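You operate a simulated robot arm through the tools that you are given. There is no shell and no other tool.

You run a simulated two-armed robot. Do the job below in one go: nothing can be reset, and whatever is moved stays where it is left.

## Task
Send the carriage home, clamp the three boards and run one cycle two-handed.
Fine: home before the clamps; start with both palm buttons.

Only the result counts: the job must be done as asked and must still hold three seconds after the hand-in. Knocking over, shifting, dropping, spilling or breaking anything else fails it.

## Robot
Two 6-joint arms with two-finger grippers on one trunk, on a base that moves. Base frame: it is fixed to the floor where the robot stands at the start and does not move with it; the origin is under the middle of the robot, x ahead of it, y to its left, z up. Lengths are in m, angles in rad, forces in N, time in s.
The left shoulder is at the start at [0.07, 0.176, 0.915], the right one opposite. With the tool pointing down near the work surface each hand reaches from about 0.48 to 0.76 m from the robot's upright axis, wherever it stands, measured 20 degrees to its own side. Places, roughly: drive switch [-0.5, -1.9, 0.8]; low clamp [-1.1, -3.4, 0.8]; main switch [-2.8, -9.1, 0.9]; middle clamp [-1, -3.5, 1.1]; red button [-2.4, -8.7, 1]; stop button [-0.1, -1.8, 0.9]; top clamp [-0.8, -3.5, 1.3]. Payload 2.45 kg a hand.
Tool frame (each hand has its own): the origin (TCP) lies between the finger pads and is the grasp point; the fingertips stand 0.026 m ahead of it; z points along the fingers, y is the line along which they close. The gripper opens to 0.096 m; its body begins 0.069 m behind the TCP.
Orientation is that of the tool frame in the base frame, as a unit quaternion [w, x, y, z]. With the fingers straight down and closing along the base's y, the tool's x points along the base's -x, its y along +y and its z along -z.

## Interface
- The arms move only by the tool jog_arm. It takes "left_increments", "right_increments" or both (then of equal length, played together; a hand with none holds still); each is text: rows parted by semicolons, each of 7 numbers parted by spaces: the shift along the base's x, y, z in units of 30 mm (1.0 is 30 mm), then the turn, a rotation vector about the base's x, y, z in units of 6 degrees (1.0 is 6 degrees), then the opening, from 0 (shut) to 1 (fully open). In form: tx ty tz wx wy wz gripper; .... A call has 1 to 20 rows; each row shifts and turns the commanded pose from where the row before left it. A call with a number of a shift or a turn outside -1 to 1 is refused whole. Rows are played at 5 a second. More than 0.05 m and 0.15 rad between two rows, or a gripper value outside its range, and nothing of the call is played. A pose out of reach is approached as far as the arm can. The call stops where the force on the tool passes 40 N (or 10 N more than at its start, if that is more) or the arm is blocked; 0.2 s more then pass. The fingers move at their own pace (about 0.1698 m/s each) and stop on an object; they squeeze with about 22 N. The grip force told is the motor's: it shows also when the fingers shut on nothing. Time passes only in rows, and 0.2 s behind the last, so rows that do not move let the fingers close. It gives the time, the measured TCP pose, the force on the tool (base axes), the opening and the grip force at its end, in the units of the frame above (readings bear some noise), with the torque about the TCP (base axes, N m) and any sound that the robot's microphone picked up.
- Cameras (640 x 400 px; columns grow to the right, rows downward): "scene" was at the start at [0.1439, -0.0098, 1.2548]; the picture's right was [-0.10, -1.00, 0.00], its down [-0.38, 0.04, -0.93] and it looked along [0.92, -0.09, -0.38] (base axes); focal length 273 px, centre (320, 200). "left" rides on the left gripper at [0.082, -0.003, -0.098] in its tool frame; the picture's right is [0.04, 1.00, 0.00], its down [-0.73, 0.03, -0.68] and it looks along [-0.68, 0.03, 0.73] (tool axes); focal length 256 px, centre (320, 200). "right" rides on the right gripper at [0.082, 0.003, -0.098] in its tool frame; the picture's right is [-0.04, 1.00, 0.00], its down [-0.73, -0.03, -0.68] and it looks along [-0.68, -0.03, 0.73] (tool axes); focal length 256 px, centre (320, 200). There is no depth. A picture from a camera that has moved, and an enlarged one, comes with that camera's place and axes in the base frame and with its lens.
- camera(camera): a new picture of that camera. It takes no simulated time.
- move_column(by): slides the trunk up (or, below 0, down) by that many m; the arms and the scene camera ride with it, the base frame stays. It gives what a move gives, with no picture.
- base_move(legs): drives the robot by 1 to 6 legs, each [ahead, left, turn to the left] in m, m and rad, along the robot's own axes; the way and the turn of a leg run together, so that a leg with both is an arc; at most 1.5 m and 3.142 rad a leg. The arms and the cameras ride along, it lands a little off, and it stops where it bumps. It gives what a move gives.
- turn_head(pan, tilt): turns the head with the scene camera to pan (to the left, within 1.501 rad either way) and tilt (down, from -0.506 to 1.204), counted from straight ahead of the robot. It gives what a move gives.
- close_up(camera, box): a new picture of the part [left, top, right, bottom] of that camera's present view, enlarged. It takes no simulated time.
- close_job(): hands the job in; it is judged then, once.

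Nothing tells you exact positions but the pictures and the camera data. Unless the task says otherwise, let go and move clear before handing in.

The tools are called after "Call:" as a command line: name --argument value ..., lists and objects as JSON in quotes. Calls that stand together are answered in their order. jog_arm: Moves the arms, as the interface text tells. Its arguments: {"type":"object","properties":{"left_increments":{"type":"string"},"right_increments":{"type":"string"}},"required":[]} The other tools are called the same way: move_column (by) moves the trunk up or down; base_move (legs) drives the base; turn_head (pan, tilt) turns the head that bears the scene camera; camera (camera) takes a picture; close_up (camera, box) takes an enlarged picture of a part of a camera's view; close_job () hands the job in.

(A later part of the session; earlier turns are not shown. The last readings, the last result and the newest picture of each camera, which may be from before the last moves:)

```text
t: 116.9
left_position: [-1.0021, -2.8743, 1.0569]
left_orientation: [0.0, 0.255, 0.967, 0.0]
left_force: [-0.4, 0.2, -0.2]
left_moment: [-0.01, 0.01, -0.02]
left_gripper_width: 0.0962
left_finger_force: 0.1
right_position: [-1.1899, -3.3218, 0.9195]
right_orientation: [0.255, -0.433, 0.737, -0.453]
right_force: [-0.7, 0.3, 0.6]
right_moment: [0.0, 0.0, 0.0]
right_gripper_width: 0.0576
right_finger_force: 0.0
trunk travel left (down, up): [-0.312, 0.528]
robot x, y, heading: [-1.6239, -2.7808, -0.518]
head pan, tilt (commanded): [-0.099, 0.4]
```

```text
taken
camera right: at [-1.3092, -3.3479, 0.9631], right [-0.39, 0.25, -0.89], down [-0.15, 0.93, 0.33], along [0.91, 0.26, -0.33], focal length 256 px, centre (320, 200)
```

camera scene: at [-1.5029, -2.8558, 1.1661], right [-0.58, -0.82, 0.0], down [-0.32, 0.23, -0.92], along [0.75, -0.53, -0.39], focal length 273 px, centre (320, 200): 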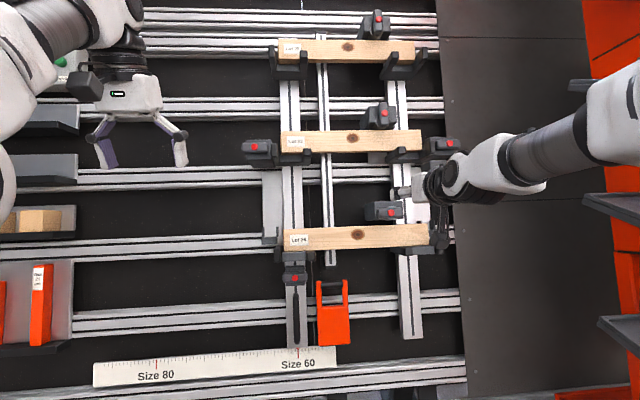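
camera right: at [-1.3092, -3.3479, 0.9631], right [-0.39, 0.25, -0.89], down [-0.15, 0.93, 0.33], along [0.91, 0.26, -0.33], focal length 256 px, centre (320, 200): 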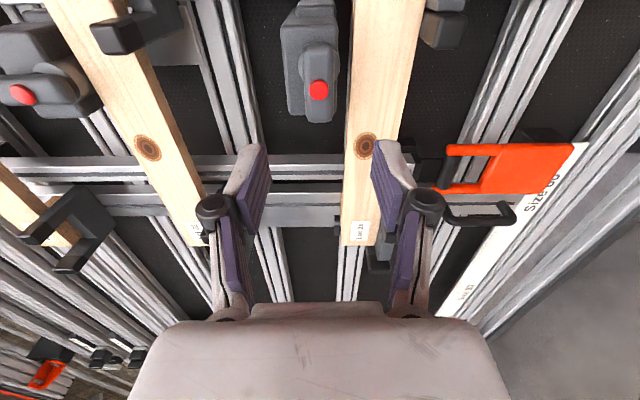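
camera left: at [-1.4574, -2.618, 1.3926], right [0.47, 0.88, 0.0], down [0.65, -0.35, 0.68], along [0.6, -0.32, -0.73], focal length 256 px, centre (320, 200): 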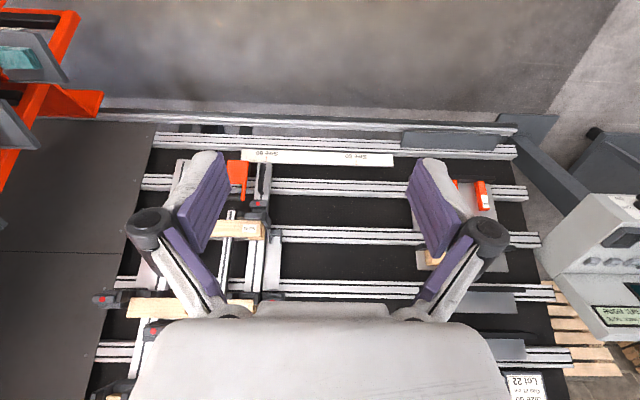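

Aligned with the low bar. Advancing 13 cm to straddle it and closing.

Call:
jog_arm --right_increments "0.75 -0.425 -0.454 0 0 0 0.6; 0.75 -0.425 -0.454 0 0 0 0.6; 0.75 -0.425 -0.454 0 0 0 0.6; 0.75 -0.425 -0.454 0 0 0 0.6; 0.218 -0.123 -0.133 0 0 0 0.6; 0.218 -0.123 -0.133 0 0 0 0.6; 0 0 0 0 0 0 0.6"

Call:
camera --camera "right"

```text
t: 118.5
left_position: [-1.0015, -2.8747, 1.0571]
left_orientation: [0.001, 0.256, 0.967, -0.001]
left_force: [-0.6, -0.7, 0.6]
left_moment: [-0.02, -0.02, 0.02]
left_gripper_width: 0.0963
left_finger_force: 0.0
right_position: [-1.0879, -3.3795, 0.8562]
right_orientation: [0.255, -0.433, 0.736, -0.454]
right_force: [-0.3, 0.4, -0.3]
right_moment: [0.01, -0.01, 0.01]
right_gripper_width: 0.0574
right_finger_force: 0.0
trunk travel left (down, up): [-0.312, 0.528]
robot x, y, heading: [-1.6248, -2.7828, -0.522]
head pan, tilt (commanded): [-0.099, 0.4]
```

```text
taken
camera right: at [-1.2069, -3.4064, 0.9002], right [-0.39, 0.25, -0.89], down [-0.15, 0.93, 0.33], along [0.91, 0.26, -0.33], focal length 256 px, centre (320, 200)
```

right: 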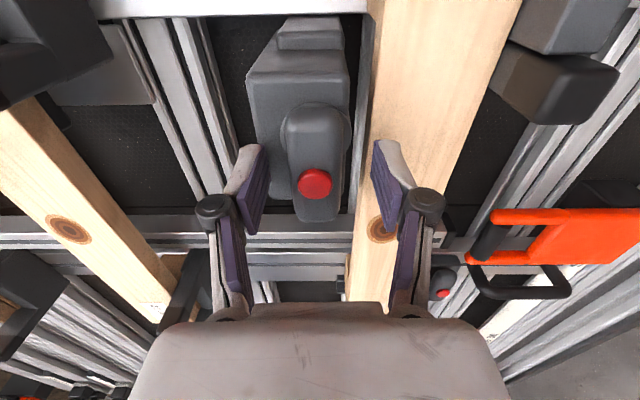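

Centred. Closing on the low bar.

Call:
jog_arm --right_increments "0 0 0 0 0 0 0; 0 0 0 0 0 0 0; 0 0 0 0 0 0 0"

```text
t: 119.3
left_position: [-1.0006, -2.875, 1.0565]
left_orientation: [0.0, 0.256, 0.967, -0.001]
left_force: [-0.5, -0.6, -1.1]
left_moment: [0.04, 0.02, -0.01]
left_gripper_width: 0.0958
left_finger_force: 0.2
right_position: [-1.0871, -3.3808, 0.8591]
right_orientation: [0.256, -0.431, 0.736, -0.455]
right_force: [11.5, -9.6, 14.1]
right_moment: [0.62, -0.54, -0.43]
right_gripper_width: 0.0276
right_finger_force: 44.9
trunk travel left (down, up): [-0.312, 0.528]
robot x, y, heading: [-1.623, -2.7734, -0.522]
head pan, tilt (commanded): [-0.099, 0.4]
```

Gripped; recentring up 3 mm and starting the clockwise turn.

Call:
jog_arm --right_increments "0.055 -0.03 0.082 0 0 0 0; 0 0 0 0.769 -0.444 -0.459 0; 0 0 0 0.769 -0.444 -0.459 0; 0 0 0 0.769 -0.444 -0.459 0; 0 0 0 0.769 -0.444 -0.459 0"

Call:
camera --camera "right"

```text
t: 120.5
left_position: [-1.0035, -2.8728, 1.0583]
left_orientation: [0.001, 0.255, 0.967, -0.002]
left_force: [-0.6, -0.4, -0.2]
left_moment: [0.05, 0.03, -0.01]
left_gripper_width: 0.0961
left_finger_force: 0.1
right_position: [-1.087, -3.3811, 0.8589]
right_orientation: [0.343, -0.27, 0.811, -0.389]
right_force: [-14.5, 7.9, 2.5]
right_moment: [-0.1, 0.54, -0.52]
right_gripper_width: 0.0276
right_finger_force: 45.4
trunk travel left (down, up): [-0.312, 0.528]
robot x, y, heading: [-1.6194, -2.7746, -0.519]
head pan, tilt (commanded): [-0.099, 0.4]
```

```text
taken
camera right: at [-1.2153, -3.3924, 0.8732], right [-0.15, 0.58, -0.8], down [-0.06, 0.8, 0.59], along [0.99, 0.14, -0.08], focal length 256 px, centre (320, 200)
```

right: 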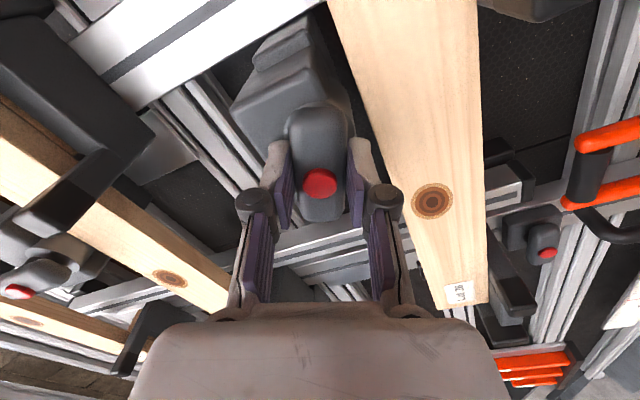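

Turning fine, with a slight inward push; I'll ease out 2 mm and continue.

Call:
jog_arm --right_increments "-0.05 0.03 0.03 0.769 -0.444 -0.459 0; 0 0 0 0.769 -0.444 -0.459 0; 0 0 0 0.769 -0.444 -0.459 0; 0 0 0 0.769 -0.444 -0.459 0"

Call:
camera --camera "right"

```text
t: 121.5
left_position: [-1.0025, -2.873, 1.0564]
left_orientation: [0.0, 0.256, 0.967, -0.001]
left_force: [0.0, 0.6, -0.6]
left_moment: [0.02, 0.02, -0.01]
left_gripper_width: 0.096
left_finger_force: 0.1
right_position: [-1.0868, -3.3806, 0.8583]
right_orientation: [0.416, -0.096, 0.851, -0.308]
right_force: [-9.9, 9.5, -8.2]
right_moment: [0.27, 0.55, -0.11]
right_gripper_width: 0.0276
right_finger_force: 44.8
trunk travel left (down, up): [-0.312, 0.528]
robot x, y, heading: [-1.6236, -2.7774, -0.516]
head pan, tilt (commanded): [-0.099, 0.4]
```

```text
taken
camera right: at [-1.2158, -3.3685, 0.8494], right [0.12, 0.81, -0.58], down [-0.06, 0.59, 0.81], along [0.99, -0.06, 0.11], focal length 256 px, centre (320, 200)
```

right: 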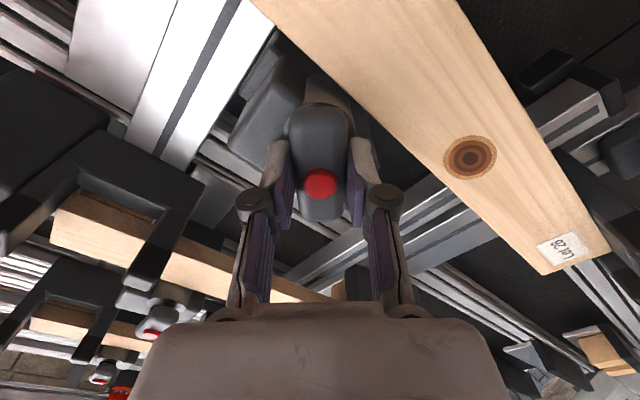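

48° done. Small correction down and outward, then on to the stop.

Call:
jog_arm --right_increments "-0.053 0.03 -0.045 0.769 -0.444 -0.459 0; 0 0 0 0.769 -0.444 -0.459 0; 0 0 0 0.769 -0.444 -0.459 0; 0 0 0 0.769 -0.444 -0.459 0"

Call:
jog_arm --right_increments "0 0 0 0.769 -0.444 -0.459 0; 0 0 0 0.769 -0.444 -0.459 0; 0 0 0 0.769 -0.444 -0.459 0; 0 0 0 0.385 -0.222 -0.23 0; 0 0 0 0.385 -0.222 -0.23 0; 0 0 0 0 0 0 0"

Call:
camera --camera "right"

```text
t: 122.5
left_position: [-1.0003, -2.8756, 1.0562]
left_orientation: [0.0, 0.255, 0.967, 0.0]
left_force: [-0.5, -0.4, 0.5]
left_moment: [0.02, 0.0, -0.01]
left_gripper_width: 0.0963
left_finger_force: 0.1
right_position: [-1.0867, -3.38, 0.858]
right_orientation: [0.472, 0.082, 0.851, -0.216]
right_force: [2.3, -2.6, -0.8]
right_moment: [-0.15, -0.54, 0.09]
right_gripper_width: 0.0273
right_finger_force: 45.4
trunk travel left (down, up): [-0.312, 0.528]
robot x, y, heading: [-1.6247, -2.777, -0.519]
head pan, tilt (commanded): [-0.099, 0.4]
```

```text
t: 123.9
left_position: [-1.0012, -2.8741, 1.0567]
left_orientation: [0.0, 0.256, 0.967, -0.001]
left_force: [-0.8, 0.9, -0.4]
left_moment: [-0.03, 0.01, -0.01]
left_gripper_width: 0.0958
left_finger_force: 0.0
right_position: [-1.0872, -3.38, 0.8583]
right_orientation: [0.505, 0.256, 0.816, -0.112]
right_force: [1.7, -2.3, 2.5]
right_moment: [-1.21, 0.73, 0.71]
right_gripper_width: 0.0286
right_finger_force: 45.0
trunk travel left (down, up): [-0.312, 0.528]
robot x, y, heading: [-1.6206, -2.779, -0.516]
head pan, tilt (commanded): [-0.099, 0.4]
```

```text
taken
camera right: at [-1.1921, -3.3092, 0.8315], right [0.54, 0.83, 0.11], down [-0.27, 0.05, 0.96], along [0.79, -0.55, 0.26], focal length 256 px, centre (320, 200)
```

right: 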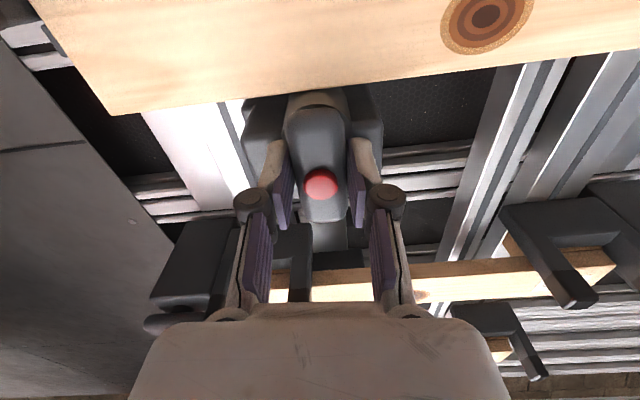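

The end stop shows again (≈1.6 N·m): the low board is clamped. I'll relax, release and back off.

Call:
jog_arm --right_increments "0 0 0 -0.6 0.346 0.358 0; 0 0 0 0 0 0 0.6; 0 0 0 0 0 0 0.6; -0.4 0.23 0.24 0 0 0 0.6; -0.769 0.444 0.459 0 0 0 0.6; -0.769 0.444 0.459 0 0 0 0.6; -0.769 0.444 0.459 0 0 0 0.6; -0.769 0.444 0.459 0 0 0 0.6; -0.769 0.444 0.459 0 0 0 0.6; -0.769 0.444 0.459 0 0 0 0.6"

Call:
camera --camera "scene"

Call:
close_up --camera "scene" --box '[230, 0, 470, 260]'

```text
t: 126.1
left_position: [-1.0013, -2.8748, 1.0558]
left_orientation: [-0.001, 0.256, 0.967, -0.001]
left_force: [0.7, 0.4, -0.8]
left_moment: [0.01, 0.03, -0.02]
left_gripper_width: 0.0963
left_finger_force: 0.0
right_position: [-1.2152, -3.3113, 0.932]
right_orientation: [0.501, 0.221, 0.826, -0.132]
right_force: [-1.1, -0.2, 0.2]
right_moment: [-0.04, -0.01, 0.0]
right_gripper_width: 0.0574
right_finger_force: 0.1
right hand out of reach, approached as far as the arm can: row 9, 10
trunk travel left (down, up): [-0.312, 0.528]
robot x, y, heading: [-1.6223, -2.7753, -0.52]
head pan, tilt (commanded): [-0.099, 0.4]
```

```text
taken
camera scene: at [-1.5024, -2.856, 1.166], right [-0.58, -0.82, 0.0], down [-0.32, 0.23, -0.92], along [0.75, -0.53, -0.39], focal length 273 px, centre (320, 200)
```

scene: 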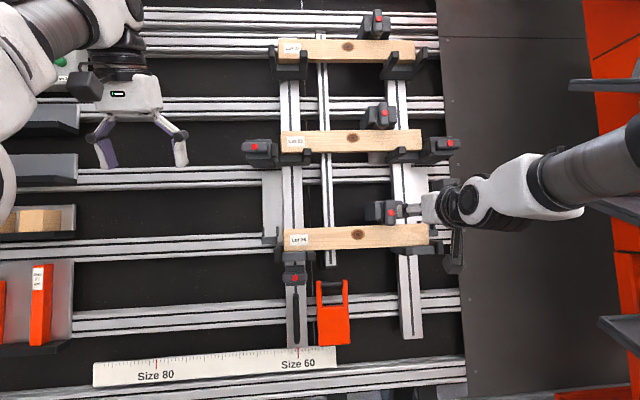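

```text
1.54 times, centred on (350, 130) of scene
camera zoom: at [-1.5024, -2.856, 1.166], right [-0.58, -0.82, 0.0], down [-0.32, 0.23, -0.92], along [0.75, -0.53, -0.39], focal length 420 px, centre (274, 308)
```

zoom: 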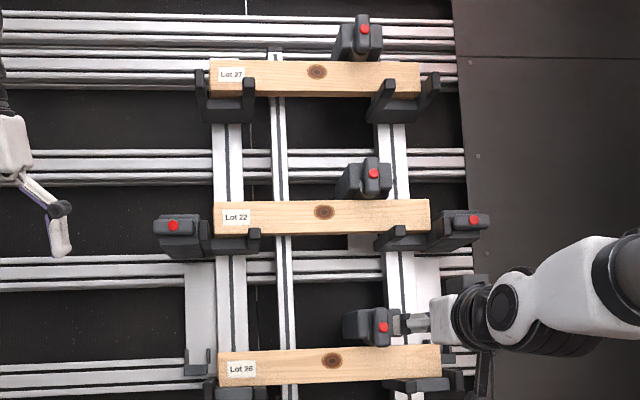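

All three levers stand upright. The right arm is folded close to its limit, so I'll back the base away first, then raise the trunk.

Call:
base_move --legs '[[-0.42, 0, 0]]'

Call:
move_column --by 0.2375

Call:
jog_arm --right_increments "0 0 0 0 0 0 0; 0 0 0 0 0 0 0"

Call:
turn_head --pan -0.3 --tilt 0.25

Call:
camera --camera "scene"

```text
t: 128.7
left_position: [-1.3665, -2.6716, 1.0559]
left_orientation: [0.001, 0.262, 0.965, -0.001]
left_force: [0.6, -0.3, 0.1]
left_moment: [-0.02, -0.04, 0.0]
left_gripper_width: 0.0959
left_finger_force: 0.1
right_position: [-1.5875, -3.1039, 0.9336]
right_orientation: [0.501, 0.228, 0.824, -0.136]
right_force: [0.2, -0.2, -0.6]
right_moment: [-0.05, -0.01, 0.0]
right_gripper_width: 0.0577
right_finger_force: 0.0
trunk travel left (down, up): [-0.312, 0.528]
robot x, y, heading: [-1.9871, -2.5623, -0.531]
head pan, tilt (commanded): [-0.099, 0.4]
```

```text
t: 131.2
left_position: [-1.3673, -2.6715, 1.2939]
left_orientation: [0.0, 0.262, 0.965, -0.001]
left_force: [0.2, 0.0, -0.3]
left_moment: [0.0, 0.0, 0.04]
left_gripper_width: 0.0961
left_finger_force: 0.0
right_position: [-1.5873, -3.1039, 1.1719]
right_orientation: [0.5, 0.227, 0.825, -0.135]
right_force: [0.6, 0.4, -0.3]
right_moment: [0.03, 0.02, 0.02]
right_gripper_width: 0.0576
right_finger_force: 0.1
trunk travel left (down, up): [-0.55, 0.29]
robot x, y, heading: [-1.9887, -2.564, -0.531]
head pan, tilt (commanded): [-0.099, 0.4]
```

```text
t: 131.8
left_position: [-1.3677, -2.671, 1.2946]
left_orientation: [0.0, 0.262, 0.965, -0.001]
left_force: [1.0, -1.0, -0.6]
left_moment: [0.03, -0.02, 0.01]
left_gripper_width: 0.096
left_finger_force: 0.0
right_position: [-1.5861, -3.1053, 1.1714]
right_orientation: [0.5, 0.227, 0.824, -0.136]
right_force: [-0.6, 0.6, 0.5]
right_moment: [0.0, 0.01, 0.05]
right_gripper_width: 0.0001
right_finger_force: 22.2
trunk travel left (down, up): [-0.55, 0.29]
robot x, y, heading: [-1.9907, -2.5623, -0.536]
head pan, tilt (commanded): [-0.099, 0.4]
```

```text
t: 132.5
left_position: [-1.3671, -2.6719, 1.2936]
left_orientation: [0.0, 0.263, 0.965, -0.001]
left_force: [0.9, -0.1, 0.3]
left_moment: [0.02, -0.02, -0.01]
left_gripper_width: 0.0958
left_finger_force: 0.0
right_position: [-1.5871, -3.104, 1.1706]
right_orientation: [0.499, 0.229, 0.824, -0.137]
right_force: [0.6, -0.5, 0.0]
right_moment: [-0.02, 0.0, 0.0]
right_gripper_width: 0.0002
right_finger_force: 21.6
trunk travel left (down, up): [-0.55, 0.29]
robot x, y, heading: [-1.9899, -2.5645, -0.532]
head pan, tilt (commanded): [-0.3, 0.25]
```

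```text
taken
camera scene: at [-1.8805, -2.6605, 1.4175], right [-0.74, -0.67, 0.0], down [-0.17, 0.18, -0.97], along [0.65, -0.72, -0.25], focal length 273 px, centre (320, 200)
```

scene: 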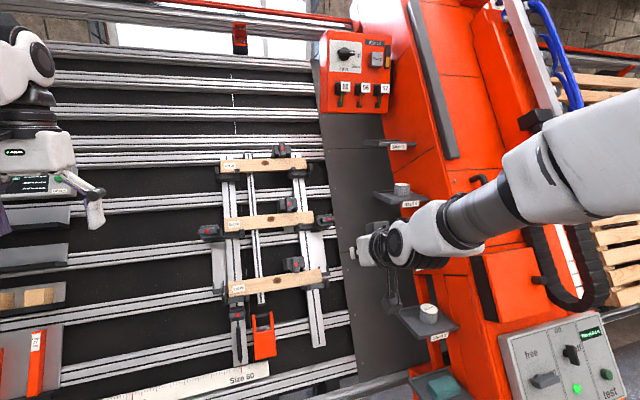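

The levers hold. The carriage has a panel with "free/on/test" at its bottom; I'll read it and the top control box to be sure nothing blocks the cycle.

Call:
close_up --camera "scene" --box '[490, 300, 640, 400]'

Call:
close_up --camera "scene" --box '[310, 20, 410, 120]'

Call:
close_up --camera "scene" --box '[190, 130, 360, 370]'

```text
4.00 times, centred on (565, 350) of scene
camera zoom: at [-1.8805, -2.6605, 1.4175], right [-0.74, -0.67, 0.0], down [-0.17, 0.18, -0.97], along [0.65, -0.72, -0.25], focal length 1093 px, centre (-660, -400)
```

zoom: 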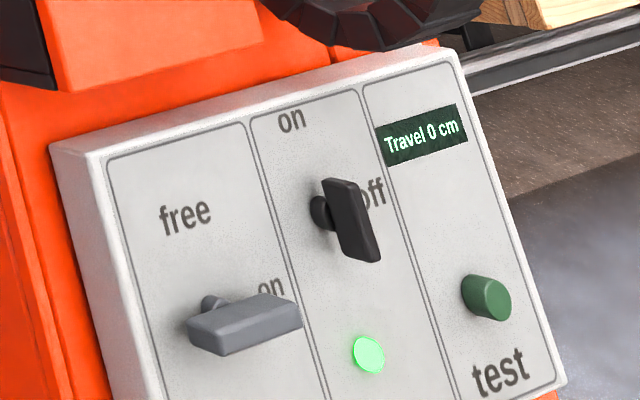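

```text
4.00 times, centred on (360, 70) of scene
camera zoom: at [-1.8805, -2.6605, 1.4175], right [-0.74, -0.67, 0.0], down [-0.17, 0.18, -0.97], along [0.65, -0.72, -0.25], focal length 1093 px, centre (160, 720)
```

zoom: 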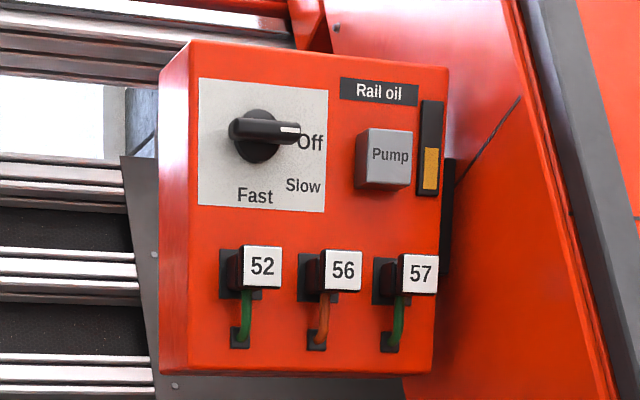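

```text
1.67 times, centred on (275, 250) of scene
camera zoom: at [-1.8805, -2.6605, 1.4175], right [-0.74, -0.67, 0.0], down [-0.17, 0.18, -0.97], along [0.65, -0.72, -0.25], focal length 456 px, centre (395, 117)
```

zoom: 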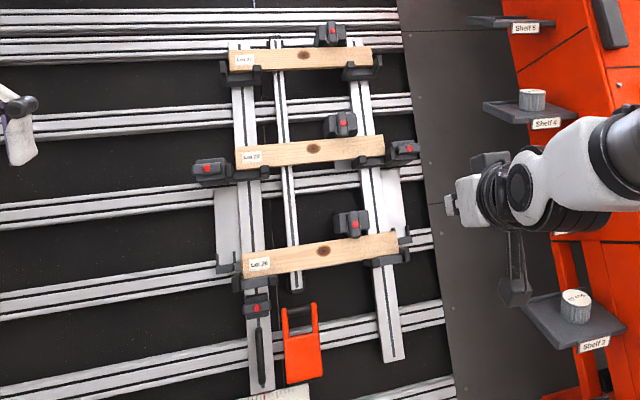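

The carriage panel shows Travel 0 cm with a green lamp; nothing there is part of the job. I'll move left away from the carriage, then bring the right hand back to pointing down.

Call:
base_move --legs '[[-0.05, 0.8, 0.01]]'

Call:
jog_arm --right_increments "0 0 0 0.49 0.872 0 0; 0 0 0 0.49 0.872 0 0; 0 0 0 0.49 0.872 0 0; 0 0 0 0.49 0.872 0 0; 0 0 0 0.49 0.872 0 0; 0 0 0 0.49 0.872 0 0; 0 0 0 0.49 0.872 0 0; 0 0 0 0.49 0.872 0 0; 0 0 0 0.49 0.872 0 0; 0 0 0 0.24 0.43 0 0; 0 0 0 0 0 0 0"

Call:
turn_head --pan 0.0 --tilt 0.4

Call:
camera --camera "scene"

```text
t: 136.7
left_position: [-1.0166, -1.9688, 1.2931]
left_orientation: [0.0, 0.259, 0.966, 0.001]
left_force: [0.9, 0.9, 0.4]
left_moment: [0.01, 0.02, 0.01]
left_gripper_width: 0.0961
left_finger_force: 0.0
right_position: [-1.2322, -2.4024, 1.1713]
right_orientation: [0.5, 0.225, 0.825, -0.135]
right_force: [-0.1, -0.4, 1.1]
right_moment: [0.0, -0.01, 0.0]
right_gripper_width: 0.0001
right_finger_force: 21.9
trunk travel left (down, up): [-0.55, 0.29]
robot x, y, heading: [-1.6369, -1.8665, -0.526]
head pan, tilt (commanded): [-0.3, 0.25]
```

```text
t: 139.1
left_position: [-1.016, -1.9679, 1.2941]
left_orientation: [0.001, 0.259, 0.966, 0.0]
left_force: [-0.4, -0.1, 0.5]
left_moment: [-0.02, 0.0, -0.01]
left_gripper_width: 0.0962
left_finger_force: 0.0
right_position: [-1.2324, -2.4022, 1.172]
right_orientation: [0.045, 0.258, 0.965, -0.019]
right_force: [-0.1, -0.7, 0.1]
right_moment: [0.02, -0.02, 0.01]
right_gripper_width: 0.0001
right_finger_force: 22.6
trunk travel left (down, up): [-0.55, 0.29]
robot x, y, heading: [-1.6388, -1.8668, -0.524]
head pan, tilt (commanded): [-0.3, 0.25]
```

```text
t: 139.9
left_position: [-1.0148, -1.9679, 1.2945]
left_orientation: [0.0, 0.259, 0.966, 0.0]
left_force: [0.2, 0.4, 0.3]
left_moment: [0.03, 0.0, -0.03]
left_gripper_width: 0.0963
left_finger_force: 0.1
right_position: [-1.2325, -2.4018, 1.1714]
right_orientation: [0.045, 0.26, 0.964, -0.02]
right_force: [-0.1, -0.1, 0.0]
right_moment: [0.06, 0.03, -0.02]
right_gripper_width: 0.0004
right_finger_force: 22.4
trunk travel left (down, up): [-0.55, 0.29]
robot x, y, heading: [-1.6376, -1.8653, -0.523]
head pan, tilt (commanded): [0.0, 0.4]
```

```text
taken
camera scene: at [-1.5121, -1.9384, 1.4036], right [-0.5, -0.87, 0.0], down [-0.34, 0.2, -0.92], along [0.8, -0.46, -0.39], focal length 273 px, centre (320, 200)
```

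scene: 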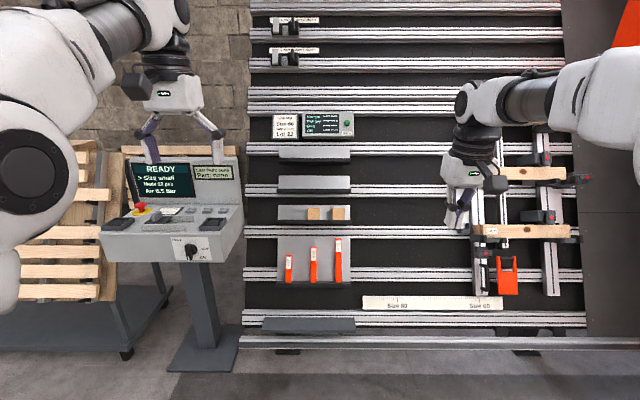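

The screen reads READY and the levers are still up. I'll return to the console stance: left 0.64 m, then ahead 0.59 m.

Call:
base_move --legs '[[0, 0.636, 0], [0.45, 0, 0]]'

Call:
turn_head --pan 0.0 --tilt 0.7

Call:
camera --camera "scene"

```text
t: 145.8
left_position: [-0.301, -1.6541, 1.2954]
left_orientation: [0.001, 0.265, 0.964, 0.0]
left_force: [-0.1, -0.6, -0.2]
left_moment: [0.02, 0.0, -0.02]
left_gripper_width: 0.0961
left_finger_force: 0.1
right_position: [-0.5217, -2.0861, 1.1703]
right_orientation: [0.044, 0.264, 0.963, -0.019]
right_force: [1.0, 1.2, -0.6]
right_moment: [-0.01, 0.05, 0.02]
right_gripper_width: 0.0
right_finger_force: 21.8
trunk travel left (down, up): [-0.55, 0.29]
robot x, y, heading: [-0.9179, -1.5409, -0.537]
head pan, tilt (commanded): [0.0, 0.4]
```

```text
t: 146.6
left_position: [-0.3009, -1.6533, 1.2947]
left_orientation: [0.001, 0.265, 0.964, 0.0]
left_force: [-0.4, -0.1, -0.3]
left_moment: [0.01, 0.0, -0.01]
left_gripper_width: 0.0961
left_finger_force: 0.1
right_position: [-0.522, -2.0843, 1.1701]
right_orientation: [0.044, 0.265, 0.963, -0.02]
right_force: [0.7, -0.4, 0.3]
right_moment: [-0.01, -0.02, 0.01]
right_gripper_width: 0.0
right_finger_force: 21.7
trunk travel left (down, up): [-0.55, 0.29]
robot x, y, heading: [-0.9225, -1.5462, -0.539]
head pan, tilt (commanded): [0.0, 0.7]
```

```text
taken
camera scene: at [-0.8024, -1.6138, 1.3768], right [-0.51, -0.86, 0.0], down [-0.55, 0.33, -0.77], along [0.66, -0.39, -0.64], focal length 273 px, centre (320, 200)
```

scene: 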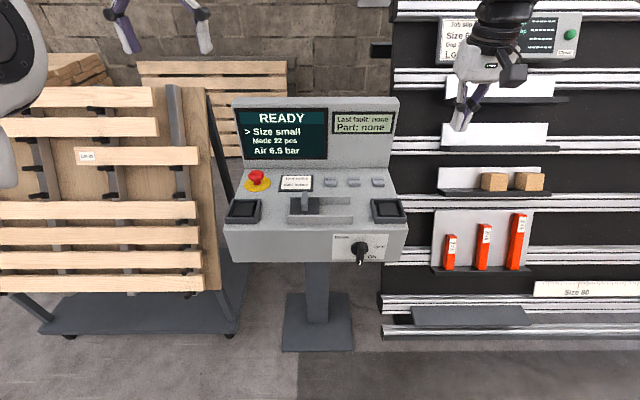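

The palm buttons measure at [-0.215,-1.72] and [-0.416,-2.067], as before. I'll move the last 0.13 m ahead.

Call:
base_move --legs '[[0.13, 0, 0.012]]'

Call:
camera --camera "scene"

Call:
camera --camera "left"

Call:
camera --camera "right"

```text
t: 147.9
left_position: [-0.1883, -1.7099, 1.2953]
left_orientation: [0.0, 0.257, 0.966, 0.0]
left_force: [-0.5, 0.4, 0.4]
left_moment: [0.0, -0.06, 0.02]
left_gripper_width: 0.0959
left_finger_force: 0.1
right_position: [-0.4032, -2.1447, 1.1724]
right_orientation: [0.046, 0.259, 0.965, -0.02]
right_force: [-0.2, 0.3, 1.2]
right_moment: [0.03, 0.03, -0.01]
right_gripper_width: 0.0
right_finger_force: 21.4
trunk travel left (down, up): [-0.55, 0.29]
robot x, y, heading: [-0.808, -1.6082, -0.524]
head pan, tilt (commanded): [0.0, 0.7]
```

```text
taken
camera scene: at [-0.691, -1.6771, 1.3769], right [-0.5, -0.87, 0.0], down [-0.56, 0.32, -0.77], along [0.66, -0.38, -0.64], focal length 273 px, centre (320, 200)
```

scene: 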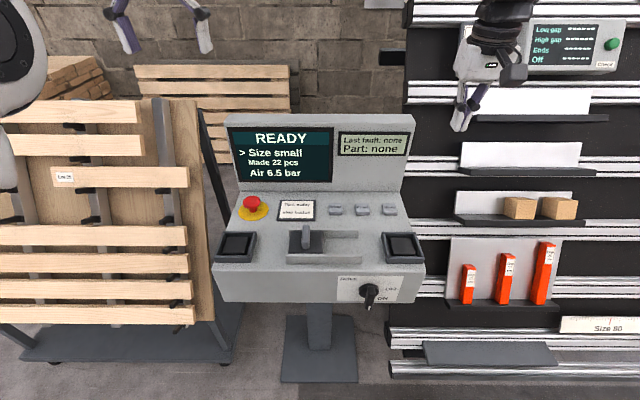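

```text
taken
camera left: at [-0.2612, -1.6719, 1.393], right [0.46, 0.89, 0.0], down [0.65, -0.34, 0.68], along [0.6, -0.32, -0.73], focal length 256 px, centre (320, 200)
```

left: 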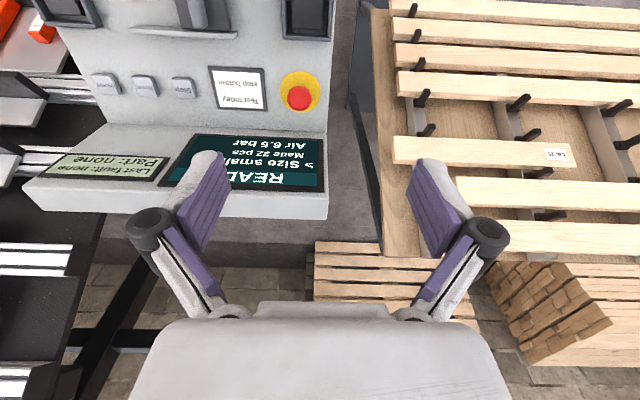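

```text
taken
camera right: at [-0.4818, -2.0954, 1.2616], right [0.53, 0.85, -0.01], down [0.57, -0.35, 0.75], along [0.63, -0.4, -0.66], focal length 256 px, centre (320, 200)
```

right: 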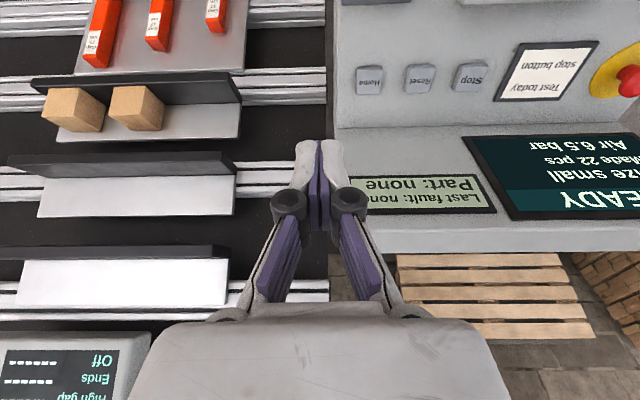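

Both hands are over the console. I'll lower both together, fingers shut, to hover about 8 cm over the palm buttons.

Call:
jog_arm --left_increments "-0.073 -0.025 -0.92 0 0 0 0; -0.073 -0.025 -0.92 0 0 0 0; -0.073 -0.025 -0.92 0 0 0 0; -0.073 -0.025 -0.92 0 0 0 0; -0.073 -0.025 -0.92 0 0 0 0; -0.073 -0.025 -0.92 0 0 0 0; -0.073 -0.025 -0.92 0 0 0 0; -0.073 -0.025 -0.92 0 0 0 0; -0.073 -0.025 -0.92 0 0 0 0; -0.073 -0.025 -0.92 0 0 0 0; -0.073 -0.025 -0.92 0 0 0 0; -0.073 -0.025 -0.92 0 0 0 0" --right_increments "-0.047 0.227 -0.58 0 0 0 0; -0.047 0.227 -0.58 0 0 0 0; -0.047 0.227 -0.58 0 0 0 0; -0.047 0.227 -0.58 0 0 0 0; -0.047 0.227 -0.58 0 0 0 0; -0.047 0.227 -0.58 0 0 0 0; -0.047 0.227 -0.58 0 0 0 0; -0.047 0.227 -0.58 0 0 0 0; -0.047 0.227 -0.58 0 0 0 0; -0.047 0.227 -0.58 0 0 0 0; -0.047 0.227 -0.58 0 0 0 0; -0.047 0.227 -0.58 0 0 0 0"

Call:
camera --camera "scene"

Call:
camera --camera "left"

Call:
camera --camera "right"

```text
t: 150.5
left_position: [-0.2142, -1.7188, 0.9616]
left_orientation: [0.0, 0.258, 0.966, 0.0]
left_force: [-0.1, 0.1, -0.8]
left_moment: [-0.01, -0.01, 0.02]
left_gripper_width: 0.0
left_finger_force: 21.5
right_position: [-0.4197, -2.0638, 0.9621]
right_orientation: [0.044, 0.259, 0.965, -0.018]
right_force: [1.4, 0.3, -0.5]
right_moment: [0.0, 0.01, 0.03]
right_gripper_width: 0.0001
right_finger_force: 21.6
trunk travel left (down, up): [-0.55, 0.29]
robot x, y, heading: [-0.8083, -1.6098, -0.521]
head pan, tilt (commanded): [0.0, 0.7]
```

```text
taken
camera scene: at [-0.6889, -1.6777, 1.3766], right [-0.5, -0.87, 0.0], down [-0.56, 0.32, -0.76], along [0.66, -0.38, -0.65], focal length 273 px, centre (320, 200)
```

scene: 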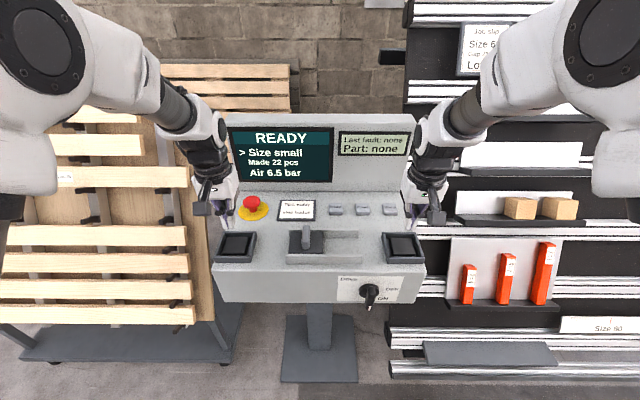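

```text
taken
camera left: at [-0.2878, -1.68, 1.0599], right [0.46, 0.89, 0.0], down [0.65, -0.34, 0.68], along [0.6, -0.32, -0.73], focal length 256 px, centre (320, 200)
```

left: 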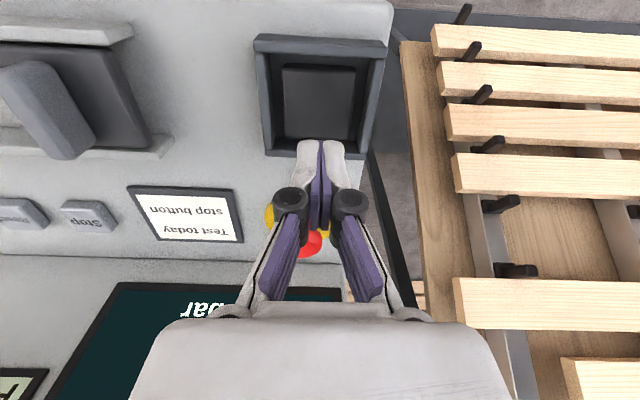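

```text
taken
camera right: at [-0.4965, -2.0148, 1.052], right [0.53, 0.85, -0.01], down [0.57, -0.35, 0.75], along [0.63, -0.4, -0.67], focal length 256 px, centre (320, 200)
```

right: 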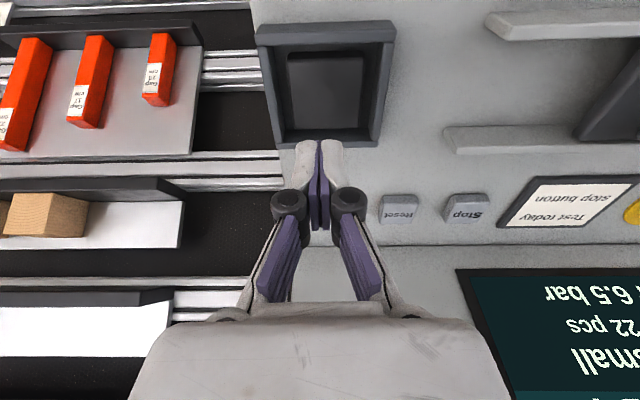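

Both fingertips are over the button pads. I'll lower both by about 5 cm to just above the pads, then check before pressing.

Call:
jog_arm --left_increments "-0.1 0.03 -0.8 0 0 0 0; 0 0 -0.8 0 0 0 0; 0 0 0 0 0 0 0" --right_increments "-0.1 0.2 -0.8 0 0 0 0; 0 0 -0.8 0 0 0 0; 0 0 0 0 0 0 0"

Call:
close_up --camera "left" --box '[220, 20, 420, 180]'

Call:
close_up --camera "right" --box '[220, 20, 420, 180]'

```text
t: 151.3
left_position: [-0.2169, -1.7179, 0.915]
left_orientation: [0.0, 0.258, 0.966, -0.001]
left_force: [-0.1, 0.0, 0.4]
left_moment: [-0.01, -0.01, 0.02]
left_gripper_width: 0.0002
left_finger_force: 22.5
right_position: [-0.4232, -2.0571, 0.9133]
right_orientation: [0.046, 0.259, 0.965, -0.018]
right_force: [-0.6, 0.3, -0.2]
right_moment: [-0.02, -0.02, 0.01]
right_gripper_width: 0.0002
right_finger_force: 21.8
trunk travel left (down, up): [-0.55, 0.29]
robot x, y, heading: [-0.8096, -1.6101, -0.52]
head pan, tilt (commanded): [0.0, 0.7]
```

```text
2.50 times, centred on (320, 100) of left
camera zoom: at [-0.2903, -1.6795, 1.012], right [0.46, 0.89, 0.0], down [0.65, -0.34, 0.68], along [0.6, -0.32, -0.73], focal length 640 px, centre (320, 450)
```

zoom: 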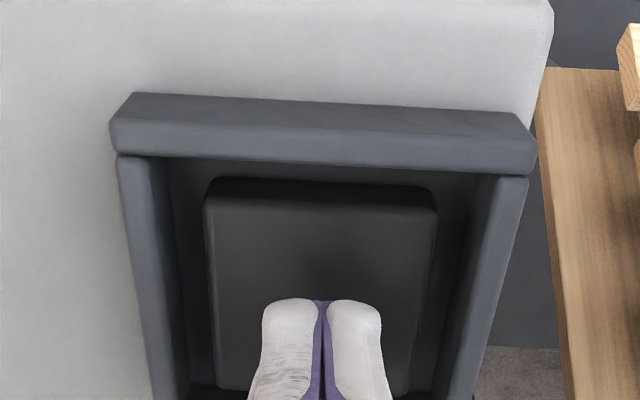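

```text
2.50 times, centred on (320, 100) of right
camera zoom: at [-0.5011, -2.0076, 1.0037], right [0.53, 0.85, -0.01], down [0.57, -0.35, 0.75], along [0.63, -0.4, -0.66], focal length 640 px, centre (320, 450)
```

zoom: 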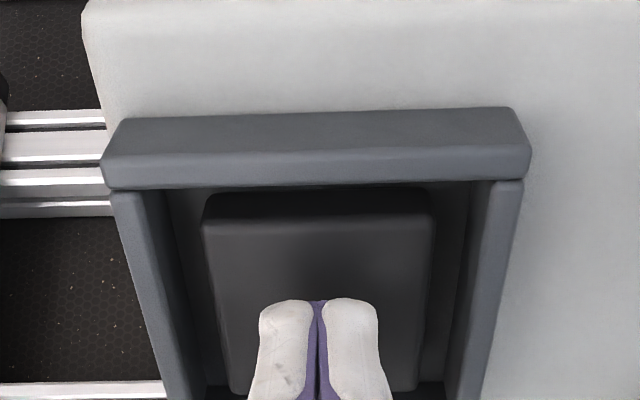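

Both are well centred over the pads, roughly 2 cm above. I'll step down 12 mm together to find the contact height.

Call:
jog_arm --left_increments "0 0 -0.15 0 0 0 0; 0 0 -0.15 0 0 0 0; 0 0 -0.1 0 0 0 0" --right_increments "0 0 -0.1 0 0 0 0; 0 0 -0.15 0 0 0 0; 0 0 -0.1 0 0 0 0"

Call:
close_up --camera "left" --box '[220, 20, 420, 180]'

Call:
close_up --camera "right" --box '[220, 20, 420, 180]'

```text
t: 152.1
left_position: [-0.2159, -1.7184, 0.9034]
left_orientation: [0.001, 0.257, 0.966, -0.001]
left_force: [-0.3, 0.5, 0.8]
left_moment: [0.01, 0.01, 0.03]
left_gripper_width: 0.0001
left_finger_force: 21.9
right_position: [-0.4225, -2.058, 0.9032]
right_orientation: [0.044, 0.259, 0.965, -0.019]
right_force: [-0.2, -0.2, 0.5]
right_moment: [0.02, 0.02, -0.01]
right_gripper_width: 0.0
right_finger_force: 22.0
trunk travel left (down, up): [-0.55, 0.29]
robot x, y, heading: [-0.808, -1.6093, -0.522]
head pan, tilt (commanded): [0.0, 0.7]
```

```text
2.50 times, centred on (320, 100) of left
camera zoom: at [-0.289, -1.6806, 1.0016], right [0.46, 0.89, 0.0], down [0.65, -0.34, 0.68], along [0.6, -0.32, -0.73], focal length 640 px, centre (320, 450)
```

zoom: 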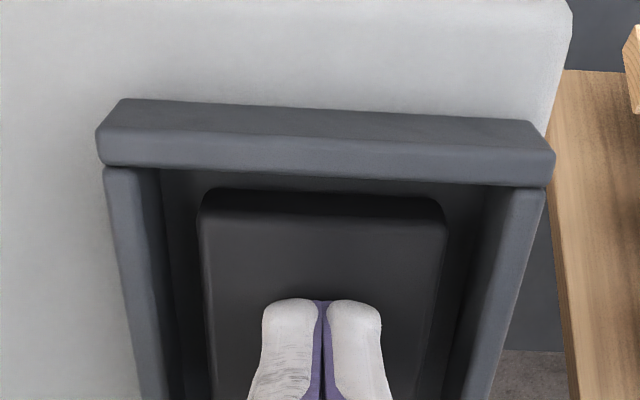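

```text
2.50 times, centred on (320, 100) of right
camera zoom: at [-0.5007, -2.0083, 0.9936], right [0.53, 0.85, -0.01], down [0.57, -0.35, 0.75], along [0.63, -0.4, -0.67], focal length 640 px, centre (320, 450)
```

zoom: 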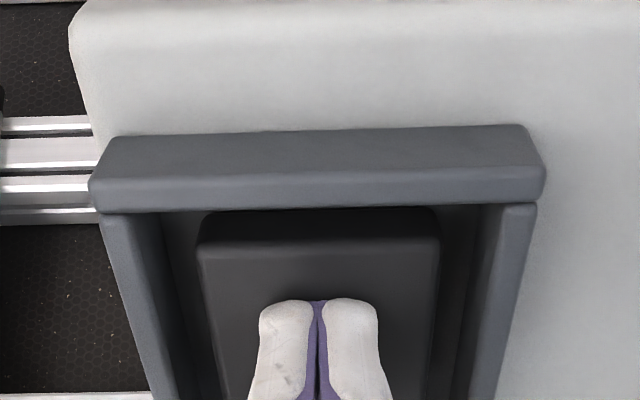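

No contact yet at TCP height 0.903 on both sides. I'll go down in 2 mm steps.

Call:
jog_arm --left_increments "0 0 -0.07 0 0 0 0; 0 0 -0.07 0 0 0 0" --right_increments "0 0 -0.07 0 0 0 0; 0 0 -0.07 0 0 0 0"

```text
t: 152.7
left_position: [-0.217, -1.719, 0.8993]
left_orientation: [0.0, 0.258, 0.966, 0.0]
left_force: [-0.7, 0.4, 1.0]
left_moment: [0.02, 0.01, -0.01]
left_gripper_width: 0.0058
left_finger_force: 28.2
right_position: [-0.4237, -2.0574, 0.8994]
right_orientation: [0.046, 0.258, 0.965, -0.019]
right_force: [1.5, 0.5, 0.8]
right_moment: [0.05, 0.02, 0.01]
right_gripper_width: 0.0058
right_finger_force: 28.6
trunk travel left (down, up): [-0.55, 0.29]
robot x, y, heading: [-0.8084, -1.6102, -0.524]
head pan, tilt (commanded): [0.0, 0.7]
```

Both fingertips just touch their pads at the same height (light contact on both). Now pressing both together and holding.

Call:
jog_arm --left_increments "0 0 -0.2 0 0 0 0; 0 0 -0.1 0 0 0 0; 0 0 0 0 0 0 0; 0 0 0 0 0 0 0; 0 0 0 0 0 0 0" --right_increments "0 0 -0.2 0 0 0 0; 0 0 -0.1 0 0 0 0; 0 0 0 0 0 0 0; 0 0 0 0 0 0 0; 0 0 0 0 0 0 0"

Call:
camera --camera "scene"

```text
t: 153.9
left_position: [-0.2181, -1.7189, 0.8961]
left_orientation: [0.007, 0.257, 0.966, -0.003]
left_force: [-1.2, 2.1, 19.0]
left_moment: [0.15, 0.16, -0.06]
left_gripper_width: 0.0063
left_finger_force: 28.9
right_position: [-0.4237, -2.0574, 0.8959]
right_orientation: [0.052, 0.258, 0.964, -0.02]
right_force: [-3.7, 0.4, 26.0]
right_moment: [0.13, 0.33, 0.04]
right_gripper_width: 0.0061
right_finger_force: 28.3
trunk travel left (down, up): [-0.55, 0.29]
robot x, y, heading: [-0.8072, -1.6119, -0.52]
head pan, tilt (commanded): [0.0, 0.7]
heard: click, click
stopped in row 5 (right hand): the force on the tool passed its limit at 41 N (the readings are from after the stop); the commanded pose is now the measured one
```

```text
taken
camera scene: at [-0.695, -1.6748, 1.3769], right [-0.5, -0.87, 0.0], down [-0.55, 0.32, -0.77], along [0.66, -0.38, -0.64], focal length 273 px, centre (320, 200)
```

scene: 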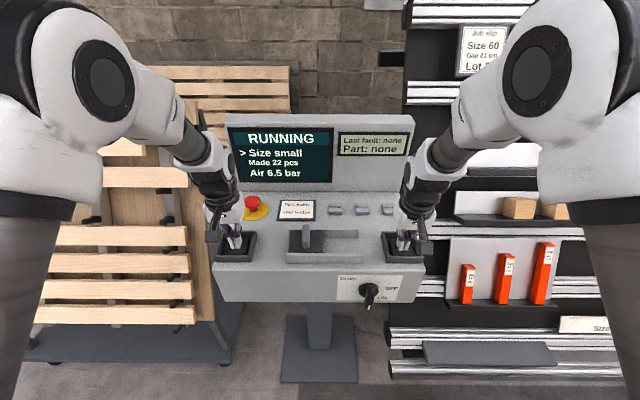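

The screen reads RUNNING after two clicks. I'll keep both buttons held and watch the cycle.

Call:
jog_arm --left_increments "0 0 0 0 0 0 0; 0 0 0 0 0 0 0; 0 0 0 0 0 0 0; 0 0 0 0 0 0 0" --right_increments "0 0 0 0 0 0 0; 0 0 0 0 0 0 0; 0 0 0 0 0 0 0; 0 0 0 0 0 0 0"

Call:
camera --camera "scene"

```text
t: 154.9
left_position: [-0.2178, -1.7184, 0.8953]
left_orientation: [0.006, 0.259, 0.966, -0.002]
left_force: [3.3, -2.6, 24.4]
left_moment: [0.03, 0.06, -0.02]
left_gripper_width: 0.0059
left_finger_force: 28.3
right_position: [-0.4217, -2.0564, 0.895]
right_orientation: [0.051, 0.258, 0.965, -0.019]
right_force: [3.5, -3.4, 31.9]
right_moment: [0.07, 0.17, 0.01]
right_gripper_width: 0.006
right_finger_force: 28.7
trunk travel left (down, up): [-0.55, 0.29]
robot x, y, heading: [-0.8099, -1.6083, -0.52]
head pan, tilt (commanded): [0.0, 0.7]
```

```text
taken
camera scene: at [-0.6946, -1.6751, 1.3775], right [-0.5, -0.87, 0.0], down [-0.56, 0.32, -0.77], along [0.66, -0.38, -0.64], focal length 273 px, centre (320, 200)
```

scene: 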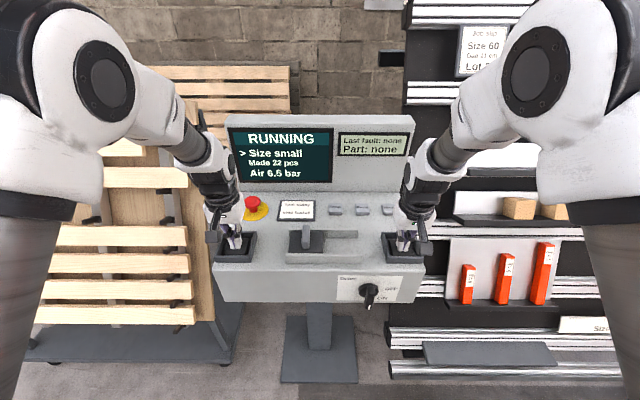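

Still RUNNING. I'll keep holding and turn the head to see the carriage.

Call:
turn_head --pan -0.6 --tilt 0.3

Call:
camera --camera "scene"

```text
t: 155.9
left_position: [-0.2173, -1.7175, 0.8939]
left_orientation: [0.004, 0.258, 0.966, -0.002]
left_force: [4.9, -4.8, 25.9]
left_moment: [-0.06, 0.09, 0.02]
left_gripper_width: 0.0059
left_finger_force: 28.7
right_position: [-0.4234, -2.0569, 0.895]
right_orientation: [0.05, 0.259, 0.964, -0.02]
right_force: [7.0, -3.6, 34.2]
right_moment: [0.14, 0.12, 0.02]
right_gripper_width: 0.0063
right_finger_force: 28.7
trunk travel left (down, up): [-0.55, 0.29]
robot x, y, heading: [-0.8097, -1.6111, -0.528]
head pan, tilt (commanded): [-0.6, 0.3]
```

```text
taken
camera scene: at [-0.7277, -1.7168, 1.4135], right [-0.9, -0.43, 0.0], down [-0.12, 0.27, -0.96], along [0.41, -0.86, -0.29], focal length 273 px, centre (320, 200)
```

scene: 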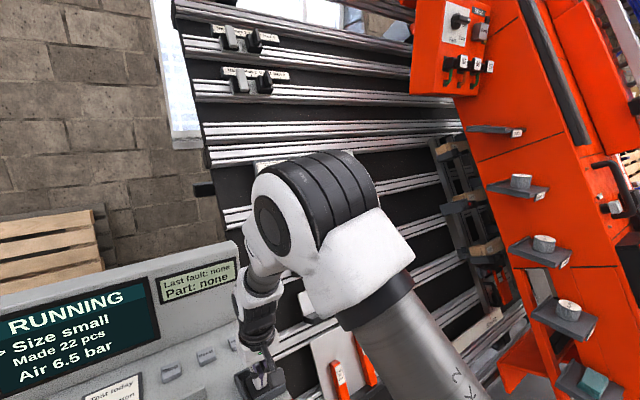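

The carriage is moving over the boards. I'll keep holding until the cycle finishes.

Call:
jog_arm --left_increments "0 0 0 0 0 0 0; 0 0 0 0 0 0 0; 0 0 0 0 0 0 0; 0 0 0 0 0 0 0" --right_increments "0 0 0 0 0 0 0; 0 0 0 0 0 0 0; 0 0 0 0 0 0 0; 0 0 0 0 0 0 0"

Call:
camera --camera "scene"

```text
t: 156.9
left_position: [-0.218, -1.7182, 0.8938]
left_orientation: [0.005, 0.258, 0.966, -0.002]
left_force: [3.9, -5.0, 27.9]
left_moment: [-0.07, 0.05, 0.0]
left_gripper_width: 0.0057
left_finger_force: 28.5
right_position: [-0.4229, -2.0573, 0.8954]
right_orientation: [0.05, 0.257, 0.965, -0.02]
right_force: [8.4, -4.7, 34.9]
right_moment: [0.12, 0.07, -0.03]
right_gripper_width: 0.0057
right_finger_force: 28.6
trunk travel left (down, up): [-0.55, 0.29]
robot x, y, heading: [-0.8085, -1.6068, -0.522]
head pan, tilt (commanded): [-0.6, 0.3]
```

```text
taken
camera scene: at [-0.7278, -1.7168, 1.4135], right [-0.9, -0.43, 0.0], down [-0.12, 0.26, -0.96], along [0.41, -0.86, -0.29], focal length 273 px, centre (320, 200)
```

scene: 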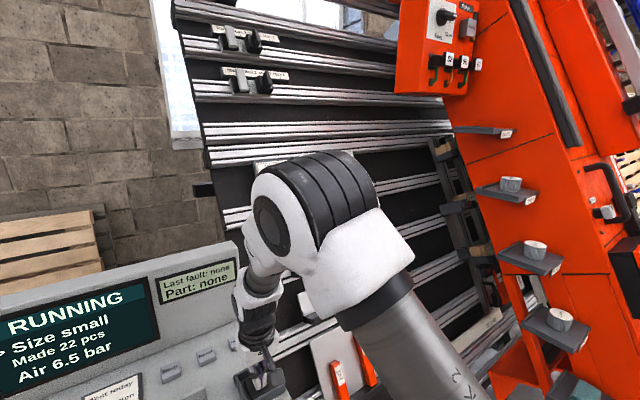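

The carriage creeps left steadily. Continuing to hold.

Call:
jog_arm --left_increments "0 0 0 0 0 0 0; 0 0 0 0 0 0 0; 0 0 0 0 0 0 0; 0 0 0 0 0 0 0; 0 0 0 0 0 0 0; 0 0 0 0 0 0 0; 0 0 0 0 0 0 0; 0 0 0 0 0 0 0; 0 0 0 0 0 0 0; 0 0 0 0 0 0 0" --right_increments "0 0 0 0 0 0 0; 0 0 0 0 0 0 0; 0 0 0 0 0 0 0; 0 0 0 0 0 0 0; 0 0 0 0 0 0 0; 0 0 0 0 0 0 0; 0 0 0 0 0 0 0; 0 0 0 0 0 0 0; 0 0 0 0 0 0 0; 0 0 0 0 0 0 0"

Call:
camera --camera "scene"

```text
t: 159.2
left_position: [-0.2176, -1.7189, 0.8938]
left_orientation: [0.005, 0.258, 0.966, -0.003]
left_force: [5.1, -3.3, 27.4]
left_moment: [-0.01, 0.0, 0.0]
left_gripper_width: 0.0063
left_finger_force: 28.8
right_position: [-0.4233, -2.056, 0.8955]
right_orientation: [0.049, 0.258, 0.965, -0.02]
right_force: [6.8, -4.7, 35.8]
right_moment: [0.07, 0.12, 0.0]
right_gripper_width: 0.0059
right_finger_force: 28.3
trunk travel left (down, up): [-0.55, 0.29]
robot x, y, heading: [-0.8063, -1.6075, -0.521]
head pan, tilt (commanded): [-0.6, 0.3]
```

```text
taken
camera scene: at [-0.728, -1.7166, 1.4135], right [-0.9, -0.43, 0.0], down [-0.12, 0.26, -0.96], along [0.41, -0.86, -0.29], focal length 273 px, centre (320, 200)
```

scene: 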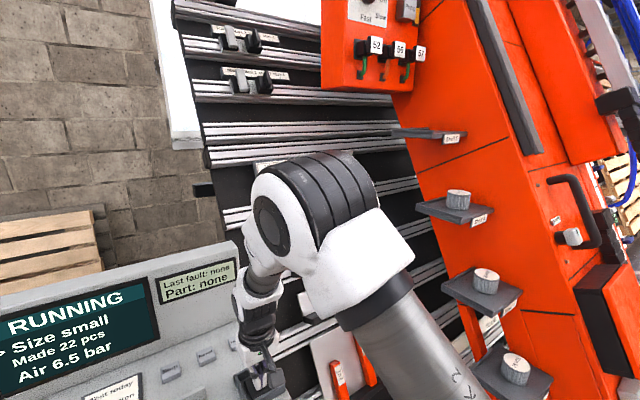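

The carriage has come quite far left, towards the console side. I'll hold on but check in short steps to be sure that it stays clear of my right elbow.

Call:
jog_arm --left_increments "0 0 0 0 0 0 0" --right_increments "0 0 0 0 0 0 0"

Call:
camera --camera "scene"

```text
t: 159.6
left_position: [-0.2185, -1.7185, 0.8952]
left_orientation: [0.005, 0.258, 0.966, -0.002]
left_force: [5.5, -3.5, 27.3]
left_moment: [-0.04, -0.01, -0.02]
left_gripper_width: 0.0062
left_finger_force: 28.5
right_position: [-0.4245, -2.056, 0.8957]
right_orientation: [0.05, 0.258, 0.965, -0.02]
right_force: [5.9, -5.5, 34.7]
right_moment: [0.05, 0.11, 0.02]
right_gripper_width: 0.006
right_finger_force: 28.8
trunk travel left (down, up): [-0.55, 0.29]
robot x, y, heading: [-0.8061, -1.6065, -0.526]
head pan, tilt (commanded): [-0.6, 0.3]
```

```text
taken
camera scene: at [-0.728, -1.7166, 1.4135], right [-0.9, -0.43, 0.0], down [-0.12, 0.26, -0.96], along [0.41, -0.86, -0.29], focal length 273 px, centre (320, 200)
```

scene: 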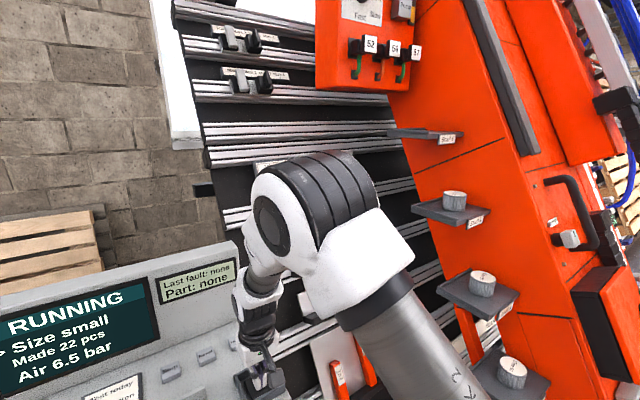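

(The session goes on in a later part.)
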